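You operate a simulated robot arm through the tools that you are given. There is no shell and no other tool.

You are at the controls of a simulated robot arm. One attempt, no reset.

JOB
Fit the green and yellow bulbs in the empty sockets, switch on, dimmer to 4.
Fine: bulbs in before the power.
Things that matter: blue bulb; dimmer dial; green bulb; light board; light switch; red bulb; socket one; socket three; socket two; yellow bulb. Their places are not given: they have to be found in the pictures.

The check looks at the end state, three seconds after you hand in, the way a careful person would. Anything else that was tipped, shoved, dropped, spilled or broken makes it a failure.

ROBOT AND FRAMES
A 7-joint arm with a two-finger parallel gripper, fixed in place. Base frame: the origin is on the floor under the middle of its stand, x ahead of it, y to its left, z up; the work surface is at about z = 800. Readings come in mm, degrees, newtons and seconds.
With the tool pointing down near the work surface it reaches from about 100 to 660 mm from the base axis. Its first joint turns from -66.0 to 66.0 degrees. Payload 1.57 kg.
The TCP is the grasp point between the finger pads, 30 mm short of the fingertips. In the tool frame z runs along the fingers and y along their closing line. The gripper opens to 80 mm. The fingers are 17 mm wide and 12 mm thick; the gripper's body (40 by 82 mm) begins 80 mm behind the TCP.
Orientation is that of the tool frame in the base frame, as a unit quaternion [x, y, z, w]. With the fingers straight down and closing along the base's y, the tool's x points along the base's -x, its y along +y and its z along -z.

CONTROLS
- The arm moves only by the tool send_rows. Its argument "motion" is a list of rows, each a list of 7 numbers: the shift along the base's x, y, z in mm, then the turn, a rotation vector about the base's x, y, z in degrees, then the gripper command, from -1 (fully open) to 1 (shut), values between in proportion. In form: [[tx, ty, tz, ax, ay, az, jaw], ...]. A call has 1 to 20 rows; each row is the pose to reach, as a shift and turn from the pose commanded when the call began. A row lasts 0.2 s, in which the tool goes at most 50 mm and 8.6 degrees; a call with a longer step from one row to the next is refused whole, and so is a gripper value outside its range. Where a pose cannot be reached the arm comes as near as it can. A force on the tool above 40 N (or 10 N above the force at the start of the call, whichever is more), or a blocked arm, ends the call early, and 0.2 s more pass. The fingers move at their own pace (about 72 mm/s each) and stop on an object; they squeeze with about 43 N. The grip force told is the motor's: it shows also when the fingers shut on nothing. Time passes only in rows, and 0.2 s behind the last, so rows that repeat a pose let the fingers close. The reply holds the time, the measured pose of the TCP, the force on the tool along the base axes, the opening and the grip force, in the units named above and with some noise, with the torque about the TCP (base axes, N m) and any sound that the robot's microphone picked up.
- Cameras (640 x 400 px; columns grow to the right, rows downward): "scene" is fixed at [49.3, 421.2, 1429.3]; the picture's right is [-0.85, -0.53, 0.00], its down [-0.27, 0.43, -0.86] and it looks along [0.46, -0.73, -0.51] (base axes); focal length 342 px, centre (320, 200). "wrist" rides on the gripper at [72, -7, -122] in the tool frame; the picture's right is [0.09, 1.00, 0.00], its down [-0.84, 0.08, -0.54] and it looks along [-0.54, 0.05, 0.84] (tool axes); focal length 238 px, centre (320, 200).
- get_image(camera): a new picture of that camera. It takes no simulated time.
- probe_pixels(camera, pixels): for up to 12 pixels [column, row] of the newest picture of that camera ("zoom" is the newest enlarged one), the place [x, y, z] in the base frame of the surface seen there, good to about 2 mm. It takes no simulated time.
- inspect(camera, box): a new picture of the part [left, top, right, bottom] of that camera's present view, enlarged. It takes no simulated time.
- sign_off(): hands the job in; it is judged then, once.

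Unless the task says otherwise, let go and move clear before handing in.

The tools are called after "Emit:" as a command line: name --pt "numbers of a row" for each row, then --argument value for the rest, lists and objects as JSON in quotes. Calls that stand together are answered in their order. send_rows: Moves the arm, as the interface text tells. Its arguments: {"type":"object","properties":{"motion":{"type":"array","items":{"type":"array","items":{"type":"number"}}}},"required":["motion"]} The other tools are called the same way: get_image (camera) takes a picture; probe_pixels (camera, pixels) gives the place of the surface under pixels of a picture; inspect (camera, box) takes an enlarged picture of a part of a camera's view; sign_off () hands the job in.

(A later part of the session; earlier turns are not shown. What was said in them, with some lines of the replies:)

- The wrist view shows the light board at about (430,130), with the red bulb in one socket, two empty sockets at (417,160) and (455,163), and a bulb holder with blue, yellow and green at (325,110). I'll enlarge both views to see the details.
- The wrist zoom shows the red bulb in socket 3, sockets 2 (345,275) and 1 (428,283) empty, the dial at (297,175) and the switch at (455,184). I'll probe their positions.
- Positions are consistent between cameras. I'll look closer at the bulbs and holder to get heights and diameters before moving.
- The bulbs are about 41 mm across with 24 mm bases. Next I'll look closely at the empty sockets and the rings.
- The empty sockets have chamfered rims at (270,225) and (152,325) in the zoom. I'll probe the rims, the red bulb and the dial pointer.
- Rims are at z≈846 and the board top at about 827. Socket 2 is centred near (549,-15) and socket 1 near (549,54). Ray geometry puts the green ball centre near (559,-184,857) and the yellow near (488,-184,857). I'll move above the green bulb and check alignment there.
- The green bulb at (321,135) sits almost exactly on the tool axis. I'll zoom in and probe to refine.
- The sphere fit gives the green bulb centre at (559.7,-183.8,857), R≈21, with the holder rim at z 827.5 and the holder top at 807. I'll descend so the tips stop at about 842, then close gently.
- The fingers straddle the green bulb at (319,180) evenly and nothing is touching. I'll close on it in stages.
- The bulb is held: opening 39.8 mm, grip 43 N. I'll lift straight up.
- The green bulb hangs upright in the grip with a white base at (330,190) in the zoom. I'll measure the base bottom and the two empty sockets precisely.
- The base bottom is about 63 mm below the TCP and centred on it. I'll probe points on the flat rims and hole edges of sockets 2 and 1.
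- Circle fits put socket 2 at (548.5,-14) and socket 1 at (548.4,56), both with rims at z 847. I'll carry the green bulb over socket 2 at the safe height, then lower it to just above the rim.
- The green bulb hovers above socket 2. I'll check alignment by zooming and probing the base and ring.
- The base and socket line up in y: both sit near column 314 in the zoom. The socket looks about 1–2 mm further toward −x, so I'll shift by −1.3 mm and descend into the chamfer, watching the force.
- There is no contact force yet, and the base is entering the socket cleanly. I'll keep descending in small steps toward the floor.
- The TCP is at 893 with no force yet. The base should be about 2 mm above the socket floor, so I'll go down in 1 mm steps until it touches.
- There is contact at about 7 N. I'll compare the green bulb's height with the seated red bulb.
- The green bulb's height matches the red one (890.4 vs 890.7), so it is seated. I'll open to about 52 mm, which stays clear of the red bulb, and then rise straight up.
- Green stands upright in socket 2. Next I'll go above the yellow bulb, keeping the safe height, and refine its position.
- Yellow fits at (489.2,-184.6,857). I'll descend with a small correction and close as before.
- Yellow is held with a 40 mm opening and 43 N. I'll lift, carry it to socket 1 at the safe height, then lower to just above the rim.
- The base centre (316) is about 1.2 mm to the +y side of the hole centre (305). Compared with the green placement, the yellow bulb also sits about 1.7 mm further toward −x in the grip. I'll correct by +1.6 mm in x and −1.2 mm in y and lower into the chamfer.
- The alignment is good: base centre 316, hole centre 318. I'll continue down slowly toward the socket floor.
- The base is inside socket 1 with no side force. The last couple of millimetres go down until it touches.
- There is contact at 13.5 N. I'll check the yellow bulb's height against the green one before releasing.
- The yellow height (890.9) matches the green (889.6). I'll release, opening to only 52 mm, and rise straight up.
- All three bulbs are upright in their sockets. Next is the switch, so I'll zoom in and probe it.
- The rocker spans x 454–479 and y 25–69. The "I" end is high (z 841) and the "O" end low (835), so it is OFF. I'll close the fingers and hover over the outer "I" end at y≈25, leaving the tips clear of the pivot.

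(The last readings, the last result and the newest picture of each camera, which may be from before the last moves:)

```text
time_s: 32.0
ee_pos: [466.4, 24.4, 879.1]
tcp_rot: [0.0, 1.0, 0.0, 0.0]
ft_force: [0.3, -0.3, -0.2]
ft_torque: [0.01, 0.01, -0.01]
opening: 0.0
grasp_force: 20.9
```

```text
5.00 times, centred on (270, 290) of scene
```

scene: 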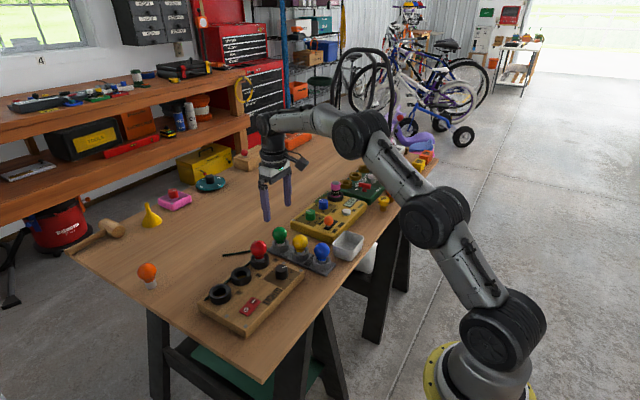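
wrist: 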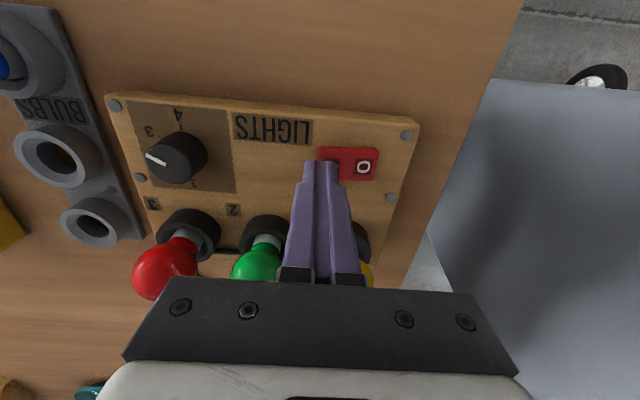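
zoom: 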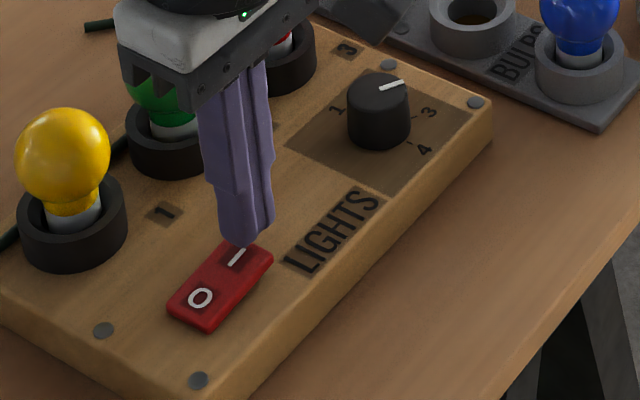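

The closed tips are above the "I" end. I'll nudge +2 mm in y and press down in 1 mm steps.

Emit:
send_rows --pt "0 2 -3 0 0 0 1" --pt "0 2 -6 0 0 0 1" --pt "0 2 -8 0 0 0 1" --pt "0 2 -9 0 0 0 1" --pt "0 2 -10 0 0 0 1" --pt "0 2 -11 0 0 0 1" --pt "0 2 -12 0 0 0 1" --pt "0 2 -12 0 0 0 1"

Emit:
inspect --camera "scene" --box '[230, 270, 310, 330]'

```text
time_s: 33.8
ee_pos: [468.4, 25.9, 869.4]
tcp_rot: [0.0, 1.0, -0.001, 0.0]
ft_force: [-0.7, 0.3, 0.3]
ft_torque: [0.04, -0.01, -0.03]
opening: 0.0
grasp_force: 22.0
```

```text
6.67 times, centred on (270, 300) of scene
```

zoom: 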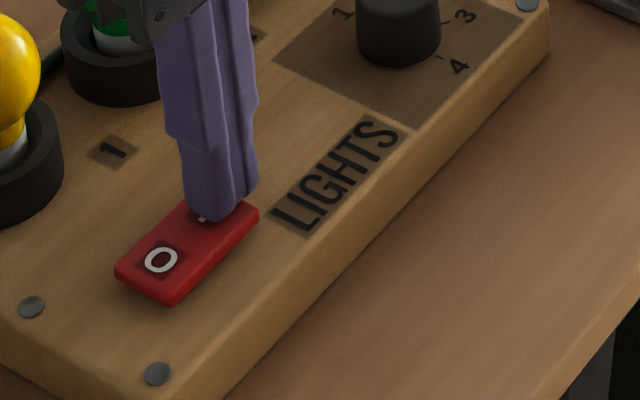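

No measurable force yet. I'll keep pressing in 1 mm steps.

Emit:
send_rows --pt "0 0 -1 0 0 0 1" --pt "0 0 -2 0 0 0 1" --pt "0 0 -3 0 0 0 1" --pt "0 0 -3 0 0 0 1"

Emit:
inspect --camera "scene" --box '[230, 270, 310, 330]'

```text
time_s: 34.8
ee_pos: [468.0, 27.6, 867.4]
tcp_rot: [0.0, 1.0, -0.001, 0.001]
ft_force: [-12.4, -6.2, 27.3]
ft_torque: [0.09, 0.36, 0.11]
opening: 0.0
grasp_force: 21.5
```

```text
6.67 times, centred on (270, 300) of scene
```

zoom: 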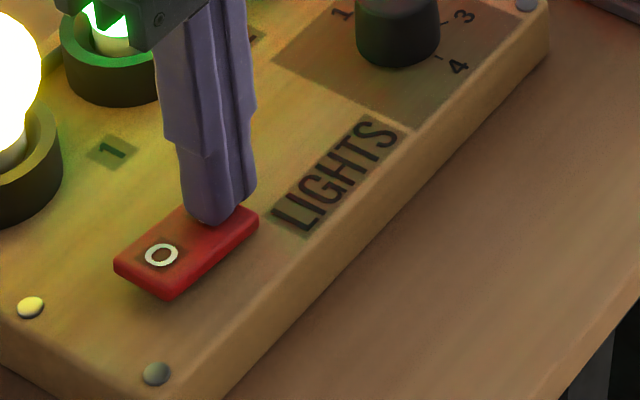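

The switch has flipped and the bulbs are lit. I'll lift off straight up and check.

Emit:
send_rows --pt "0 0 3 0 0 0 1" --pt "0 0 10 0 0 0 1" --pt "0 0 25 0 0 0 1" --pt "0 0 50 0 0 0 1" --pt "0 0 85 0 0 0 1" --pt "0 0 115 0 0 0 1" --pt "0 0 115 0 0 0 1"

Emit:
get_image --camera "wrist"

Emit:
inspect --camera "scene" --box '[200, 220, 330, 330]'

```text
time_s: 36.4
ee_pos: [468.3, 27.4, 978.1]
tcp_rot: [0.0, 1.0, 0.0, 0.001]
ft_force: [-0.2, 0.2, -0.5]
ft_torque: [-0.02, 0.01, 0.02]
opening: 0.1
grasp_force: 21.3
```

```text
taken
```

wrist: 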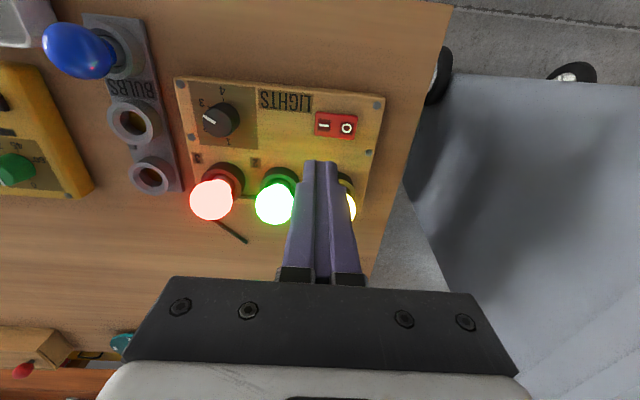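

```text
3.64 times, centred on (265, 275) of scene
```

zoom: 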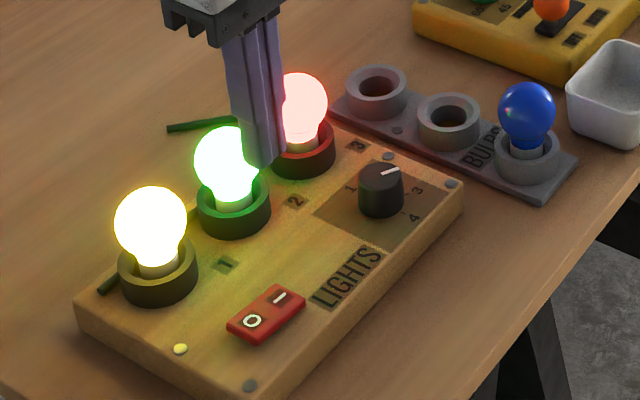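

All three bulbs are lit and the rocker stays in "I". Next I'll go above the dial with the fingers open to read its pointer and ticks.

Emit:
send_rows --pt "0 -25 0 0 0 0 0.5" --pt "0 -60 0 0 0 0 -0.2" --pt "0.5 -90 0 0 0 0 -0.4" --pt "0.5 -107 0 0 0 0 -0.6" --pt "0.5 -107 0 0 0 0 -0.6"

Emit:
get_image --camera "wrist"

Emit:
inspect --camera "wrist" --box '[270, 80, 370, 170]'

```text
time_s: 37.6
ee_pos: [467.6, -79.8, 978.9]
tcp_rot: [0.0, 1.0, 0.0, 0.0]
ft_force: [-0.3, 0.2, -0.3]
ft_torque: [0.0, -0.03, 0.02]
opening: 64.1
grasp_force: 0.1
```

```text
taken
```

wrist: 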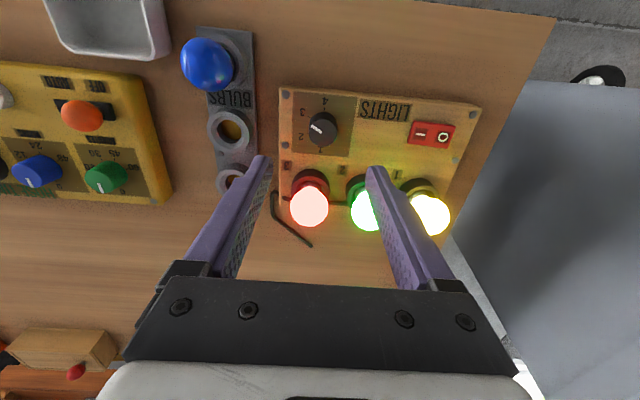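

```text
4.44 times, centred on (320, 125) of wrist
```

zoom: 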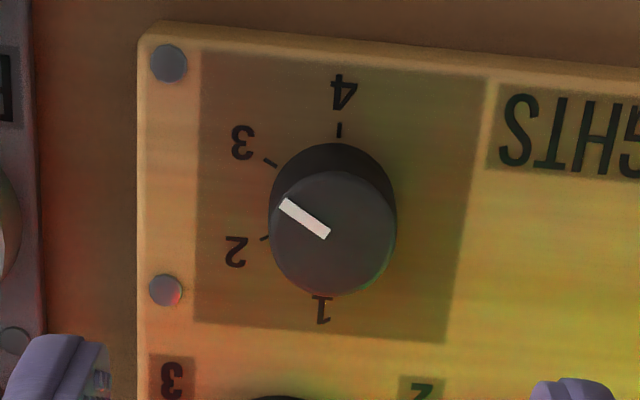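

I can see ticks at 4 (339,130), 3 (270,162) and 2 (264,238), with the pointer running from (328,236) to (283,203). I'll probe all of these to get angles.

Emit:
probe_pixels --camera "zoom" --pixels '[[339, 130], [339, 124], [270, 162], [276, 166], [264, 238], [322, 298], [284, 203], [327, 236], [332, 176], [332, 285], [274, 230], [390, 230]]'

Emit:
probe_pixels --camera "zoom" --pixels '[[343, 92], [243, 142], [237, 250], [322, 310], [332, 232], [285, 185], [385, 190], [290, 270], [375, 265]]'

```text
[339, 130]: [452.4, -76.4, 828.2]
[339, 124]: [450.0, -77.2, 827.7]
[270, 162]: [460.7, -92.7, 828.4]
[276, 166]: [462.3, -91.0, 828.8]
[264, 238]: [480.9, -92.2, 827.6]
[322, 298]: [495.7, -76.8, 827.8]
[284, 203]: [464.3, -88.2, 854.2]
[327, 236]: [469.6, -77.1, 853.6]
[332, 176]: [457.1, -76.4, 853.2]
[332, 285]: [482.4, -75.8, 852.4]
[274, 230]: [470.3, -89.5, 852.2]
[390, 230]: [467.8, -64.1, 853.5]
```

```text
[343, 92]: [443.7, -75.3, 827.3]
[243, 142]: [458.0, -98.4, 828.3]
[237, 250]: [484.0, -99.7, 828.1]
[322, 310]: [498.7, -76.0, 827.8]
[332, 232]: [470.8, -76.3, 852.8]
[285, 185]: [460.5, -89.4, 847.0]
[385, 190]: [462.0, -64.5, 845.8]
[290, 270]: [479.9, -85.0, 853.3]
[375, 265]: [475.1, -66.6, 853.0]
```

The knob axis is at about (469.8,-77), with ticks at 0° (4, toward −x), 60° (3), 120° (2) and 180° (1). The pointer sits at 3, so it needs about −60° about z. I'll pre-rotate +30°, centre on the knob and come down to just above it.

Emit:
send_rows --pt "1 1 0 0 0 7.5 -0.6" --pt "2 2 0 0 0 15 -0.6" --pt "2.6 2.8 0 0 0 22.5 -0.6" --pt "2.6 2.8 0 0 0 30 -0.6" --pt "2.6 2.8 -25 0 0 30 -0.6" --pt "2.6 2.8 -55 0 0 30 -0.6" --pt "2.6 2.8 -75 0 0 30 -0.6" --pt "2.6 2.8 -80 0 0 30 -0.6" --pt "2.6 2.8 -80 0 0 30 -0.6"

Emit:
get_image --camera "wrist"

Emit:
inspect --camera "scene" --box '[230, 220, 330, 300]'

```text
time_s: 39.6
ee_pos: [469.7, -75.9, 899.6]
tcp_rot: [-0.26, 0.966, 0.001, 0.0]
ft_force: [0.8, 0.0, 0.3]
ft_torque: [0.0, -0.02, -0.07]
opening: 63.8
grasp_force: 0.0
```

```text
taken
```

wrist: 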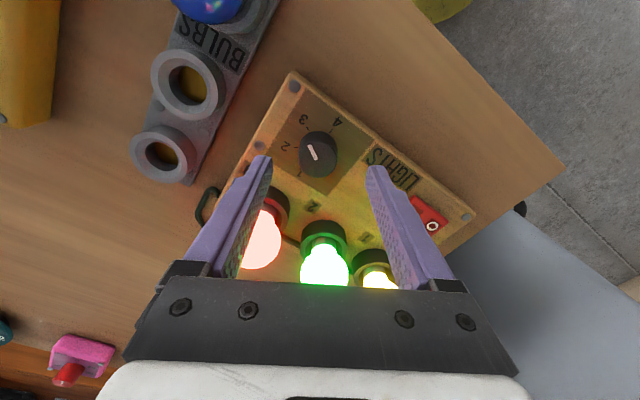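

```text
5.00 times, centred on (280, 260) of scene
```

zoom: 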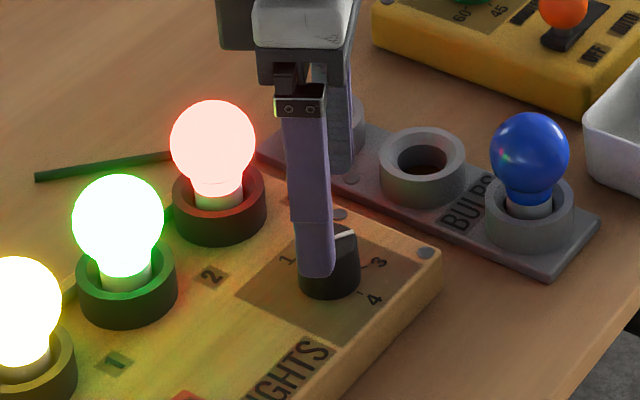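

The hand is rotated by 30°. I'll check knob centring between the fingers before descending.

Emit:
inspect --camera "wrist" --box '[270, 100, 370, 190]'

```text
4.44 times, centred on (320, 145) of wrist
```

zoom: 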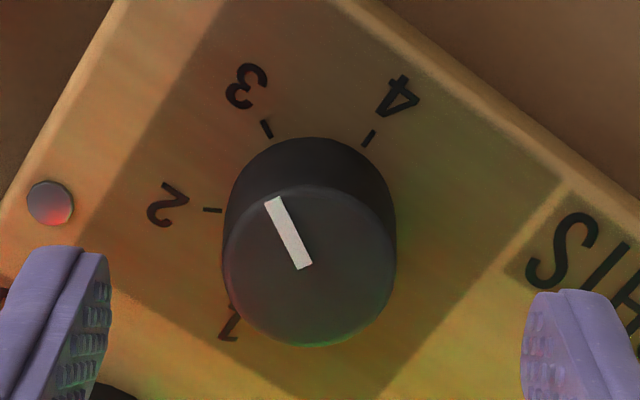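

The knob top centre in the zoom (310,267) is about 1.5–2 mm toward the left finger. I'll shift (+0.7,−1.2) and descend to tip height about 832.

Emit:
send_rows --pt "0.7 -1.2 -5 0 0 0 -0.6" --pt "0.7 -1.2 -15 0 0 0 -0.6" --pt "0.7 -1.2 -25 0 0 0 -0.6" --pt "0.7 -1.2 -32 0 0 0 -0.6" --pt "0.7 -1.2 -37 0 0 0 -0.6" --pt "0.7 -1.2 -37 0 0 0 -0.6"

Emit:
inspect --camera "wrist" --box '[250, 110, 390, 220]'

Emit:
inspect --camera "scene" --box '[250, 230, 320, 290]'

```text
time_s: 41.0
ee_pos: [472.2, -76.5, 862.4]
tcp_rot: [-0.259, 0.966, -0.001, 0.001]
ft_force: [0.8, -0.7, 0.4]
ft_torque: [-0.02, -0.02, 0.02]
opening: 64.1
grasp_force: 0.1
```

```text
3.64 times, centred on (320, 165) of wrist
```

zoom: 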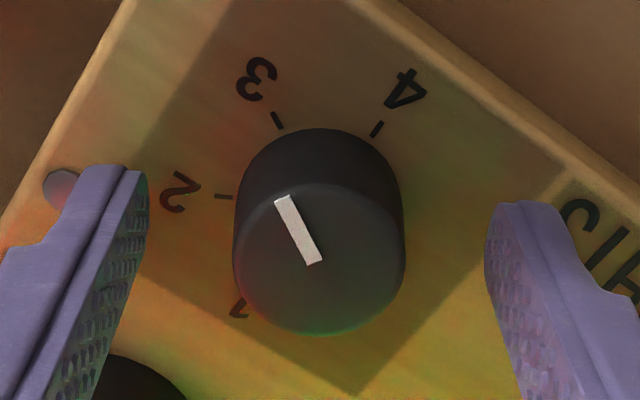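

```text
6.67 times, centred on (285, 260) of scene
```

zoom: 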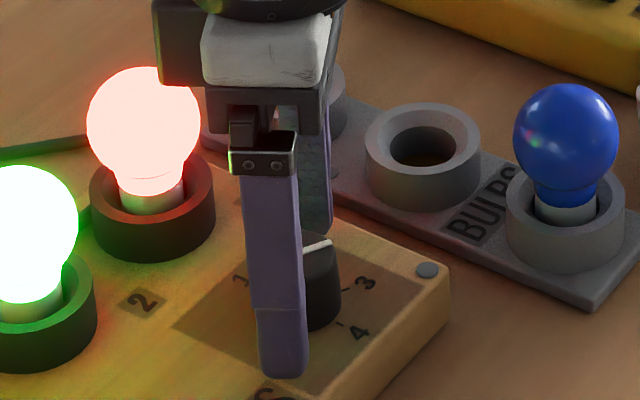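

The knob is nicely between the fingers. I'll trim by (−1.5,−0.4) mm and close on it.

Emit:
send_rows --pt "-1.5 -0.4 0 0 0 0 -0.6" --pt "-1.5 -0.4 0 0 0 0 -0.2" --pt "-1.5 -0.4 0 0 0 0 0.1" --pt "-1.5 -0.4 0 0 0 0 0.2" --pt "-1.5 -0.4 0 0 0 0 0.3" --pt "-1.5 -0.4 0 0 0 0 0.4" --pt "-1.5 -0.4 0 0 0 0 0.4" --pt "-1.5 -0.4 0 0 0 0 0.4"

Emit:
inspect --camera "wrist" --box '[250, 110, 390, 220]'

```text
time_s: 42.8
ee_pos: [470.6, -78.4, 863.3]
tcp_rot: [-0.259, 0.966, 0.0, 0.0]
ft_force: [0.0, -1.6, -1.0]
ft_torque: [-0.02, -0.03, 0.0]
opening: 30.8
grasp_force: 39.8
```

```text
3.64 times, centred on (320, 165) of wrist
```

zoom: 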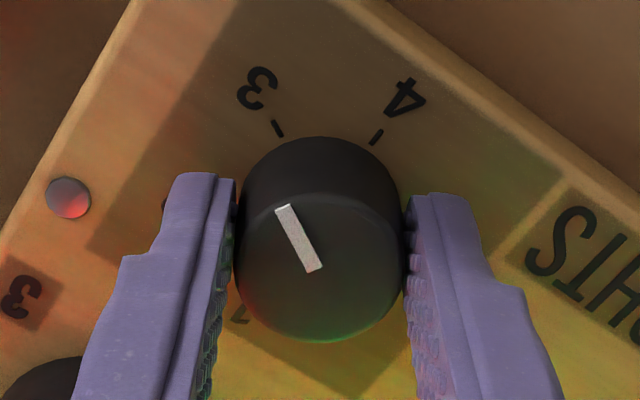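

I have the knob at 30.8 mm opening with 40 N and no side load. I'll turn −58° about z in small steps, then check the pointer.

Emit:
send_rows --pt "0 0 0 0 0 -5 0.4" --pt "0 0 0 0 0 -10 0.4" --pt "0 0 0 0 0 -16 0.4" --pt "0 0 0 0 0 -22 0.4" --pt "0 0 0 0 0 -28 0.4" --pt "0 0 0 0 0 -34 0.4" --pt "0 0 0 0 0 -40 0.4" --pt "0 0 0 0 0 -46 0.4" --pt "0 0 0 0 0 -52 0.4" --pt "0 0 0 0 0 -58 0.4" --pt "0 0 0 0 0 -58 0.4"

Emit:
inspect --camera "wrist" --box '[250, 110, 390, 220]'

Emit:
inspect --camera "scene" --box '[250, 230, 320, 290]'

```text
time_s: 45.2
ee_pos: [470.9, -77.1, 862.6]
tcp_rot: [0.243, 0.97, 0.002, 0.001]
ft_force: [12.3, 24.1, -6.3]
ft_torque: [0.51, -0.55, 0.03]
opening: 30.6
grasp_force: 39.8
```

```text
3.64 times, centred on (320, 165) of wrist
```

zoom: 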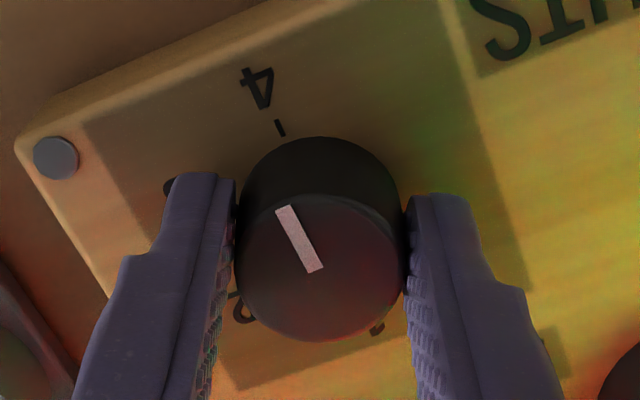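

```text
6.67 times, centred on (285, 260) of scene
```

zoom: 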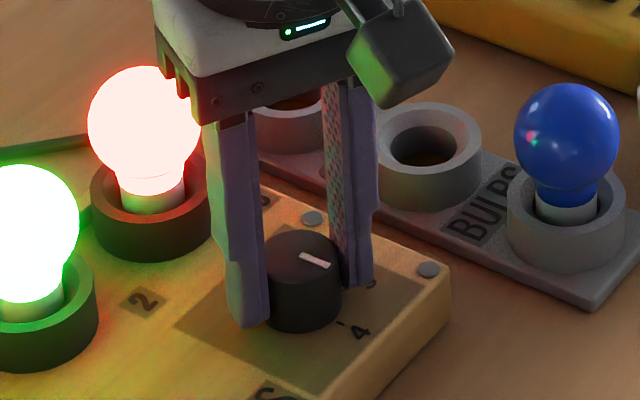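

The pointer now relates to tick 4 almost as it did to tick 3 before, with about 1–2° still to go. There is also a side load of (12,24) N from the off-axis grip. I'll shift (+1,+1.5) mm to relieve it and finish the turn at −2°.

Emit:
send_rows --pt "0.5 0.8 0 0 0 0 0.4" --pt "1.0 1.5 0 0 0 -1 0.4" --pt "1.0 1.5 0 0 0 -2 0.4" --pt "1.0 1.5 0 0 0 -2 0.4"

Emit:
inspect --camera "wrist" --box '[250, 110, 390, 220]'

```text
time_s: 46.2
ee_pos: [469.9, -75.9, 863.8]
tcp_rot: [0.259, 0.966, 0.001, 0.0]
ft_force: [11.9, 19.6, -6.4]
ft_torque: [0.49, -0.47, 0.01]
opening: 30.8
grasp_force: 40.3
```

```text
3.64 times, centred on (320, 165) of wrist
```

zoom: 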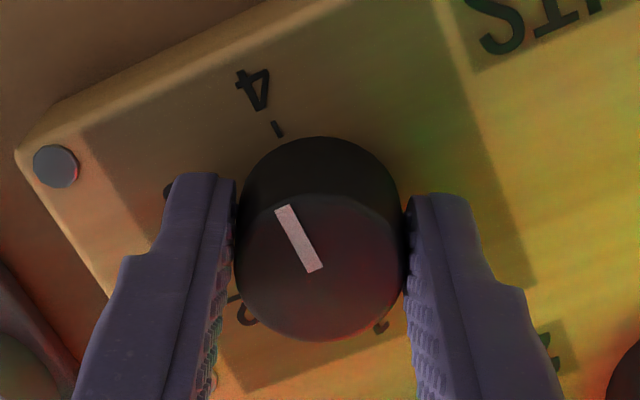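

Tick 4 at (277,128) now matches the relation tick 3 had originally, so the dial is on 4. About 23 N of side load remains along the closing line. I'll relieve it with a small shift in that direction before letting go.

Emit:
send_rows --pt "0.5 0.9 0 0 0 0 0.4" --pt "1.0 1.7 0 0 0 0 0.4" --pt "1.0 1.7 0 0 0 0 0.4"

```text
time_s: 47.0
ee_pos: [470.5, -77.3, 863.3]
tcp_rot: [0.259, 0.966, -0.001, -0.001]
ft_force: [5.4, -0.4, -2.7]
ft_torque: [0.16, 0.16, -0.02]
opening: 30.9
grasp_force: 39.7
```

The side load has mostly gone (5 N). I'll open gently and check the pointer before lifting.

Emit:
send_rows --pt "0 0 0 0 0 0 0.2" --pt "0 0 0 0 0 0 0.1" --pt "0 0 0 0 0 0 -0.1" --pt "0 0 0 0 0 0 -0.3" --pt "0 0 0 0 0 0 -0.5" --pt "0 0 0 0 0 0 -0.5"

Emit:
inspect --camera "wrist" --box '[250, 110, 390, 220]'

```text
time_s: 48.4
ee_pos: [470.5, -74.1, 863.0]
tcp_rot: [0.259, 0.966, 0.0, 0.0]
ft_force: [0.5, -0.1, -0.1]
ft_torque: [-0.01, -0.04, 0.03]
opening: 60.3
grasp_force: 0.1
```

```text
3.64 times, centred on (320, 165) of wrist
```

zoom: 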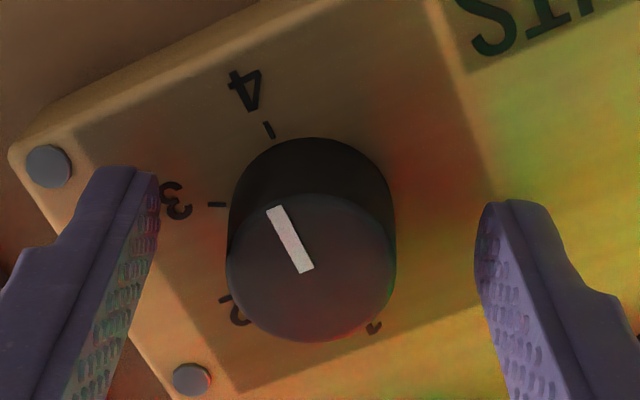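

The pointer lines up with tick 4 and the fingers are clear. I'll rise straight up, then rotate back and move aside for a check.

Emit:
send_rows --pt "0 0 8 0 0 0 -0.5" --pt "0 0 25 0 0 0 -0.5" --pt "0 0 50 0 0 0 -0.5" --pt "0 0 85 0 0 0 -0.5" --pt "0 0 120 0 0 0 -0.5" --pt "0 0 140 0 0 7.5 -0.5" --pt "0 0 140 0 0 15 -0.5" --pt "0 0 140 0 0 22.5 -0.5" --pt "0 0 140 0 0 30 -0.5" --pt "0 0 140 0 0 30 -0.5"

Emit:
get_image --camera "wrist"

Emit:
inspect --camera "wrist" --box '[270, 80, 370, 170]'

Emit:
inspect --camera "scene" --box '[200, 220, 330, 330]'

```text
time_s: 50.6
ee_pos: [469.7, -77.2, 1003.3]
tcp_rot: [-0.001, 1.0, 0.0, 0.0]
ft_force: [-0.1, -0.2, 0.0]
ft_torque: [-0.01, -0.02, 0.03]
opening: 60.0
grasp_force: 0.1
```

```text
taken
```

wrist: 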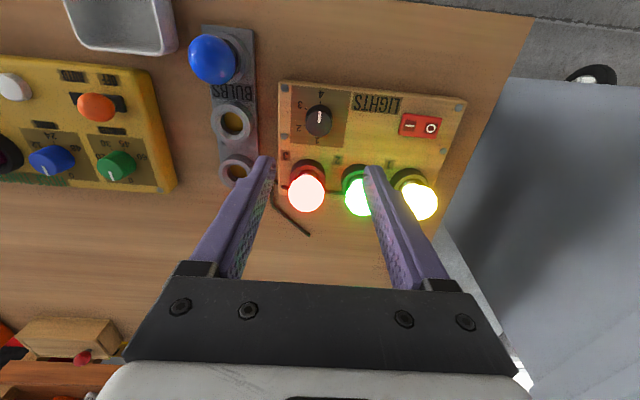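

```text
4.44 times, centred on (320, 125) of wrist
```

zoom: 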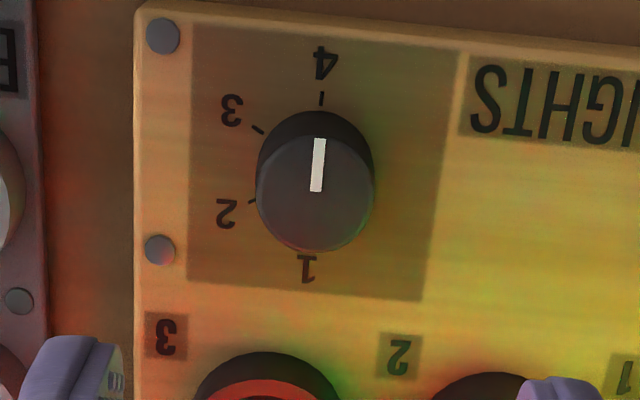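

```text
3.64 times, centred on (265, 275) of scene
```

zoom: 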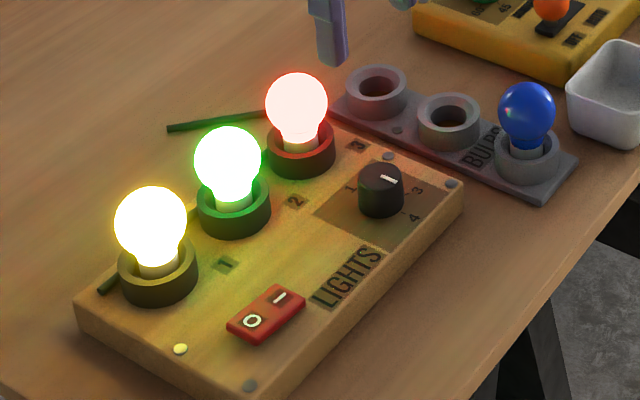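

The pointer line from (316,190) to (319,140) extends toward the tick of 4 at (321,97). I'll confirm numerically with probes and check that the switch is down on the "I" side.

Emit:
probe_pixels --camera "zoom" --pixels '[[319, 143], [316, 188]]'

Emit:
probe_pixels --camera "wrist" --pixels '[[405, 125], [411, 125], [430, 127], [436, 128], [305, 193], [418, 202]]'

Emit:
inspect --camera "wrist" --box '[300, 85, 340, 130]'

```text
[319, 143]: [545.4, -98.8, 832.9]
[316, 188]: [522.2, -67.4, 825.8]
```

```text
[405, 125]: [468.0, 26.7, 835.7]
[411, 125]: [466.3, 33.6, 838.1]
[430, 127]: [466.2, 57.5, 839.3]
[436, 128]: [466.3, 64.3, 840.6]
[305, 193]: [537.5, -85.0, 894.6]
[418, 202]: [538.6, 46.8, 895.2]
```

```text
8.89 times, centred on (320, 108) of wrist
```

zoom: 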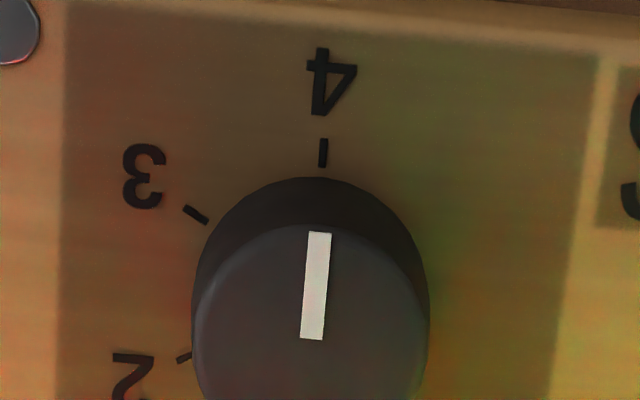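

The rocker's "I" side is now low (836) and the "O" side high (840.6), so it is on. The pointer's slant matches the tick of 4, and I'll get its angle from this latest zoom.

Emit:
probe_pixels --camera "zoom" --pixels '[[319, 238], [312, 332], [324, 142], [322, 163], [330, 80], [196, 290], [426, 290]]'

Emit:
get_image --camera "scene"

```text
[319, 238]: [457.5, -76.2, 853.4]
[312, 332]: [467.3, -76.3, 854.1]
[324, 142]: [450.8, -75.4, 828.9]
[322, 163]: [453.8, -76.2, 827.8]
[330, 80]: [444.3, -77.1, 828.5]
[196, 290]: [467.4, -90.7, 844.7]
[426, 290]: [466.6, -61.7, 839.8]
```

```text
taken
```

scene: 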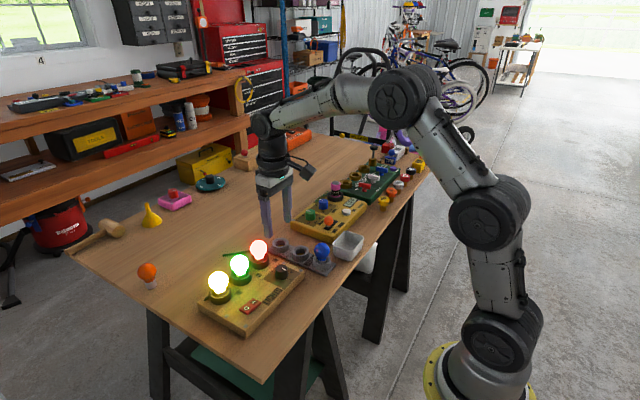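

The pointer runs along −x at y≈−76.2, in line with tick 4 (y≈−75.8). All three bulbs are lit and upright, the switch is on, the blue bulb and everything else are undisturbed, and the arm is clear at z≈1000. I'll hand in.

Emit:
sign_off

```text
The job is handed in.
```

The green bulb is in socket two and the yellow bulb is in socket one. The light switch is on and the dimmer is set to 4. Both bulbs went in before the power.

- **Bulbs:** the green and yellow bulbs stand upright at the same height as the red one in socket three, and all three are lit.
- **Dimmer:** it started at 3. The pointer now lines up with the tick for 4.
- **Everything else:** the blue bulb is still in its holder, and I saw nothing tipped, moved or dropped in the last picture. The arm let go and was clear of the table, about 200 mm above it, before I handed in.

I handed the job in, and the reply did not include a verdict.
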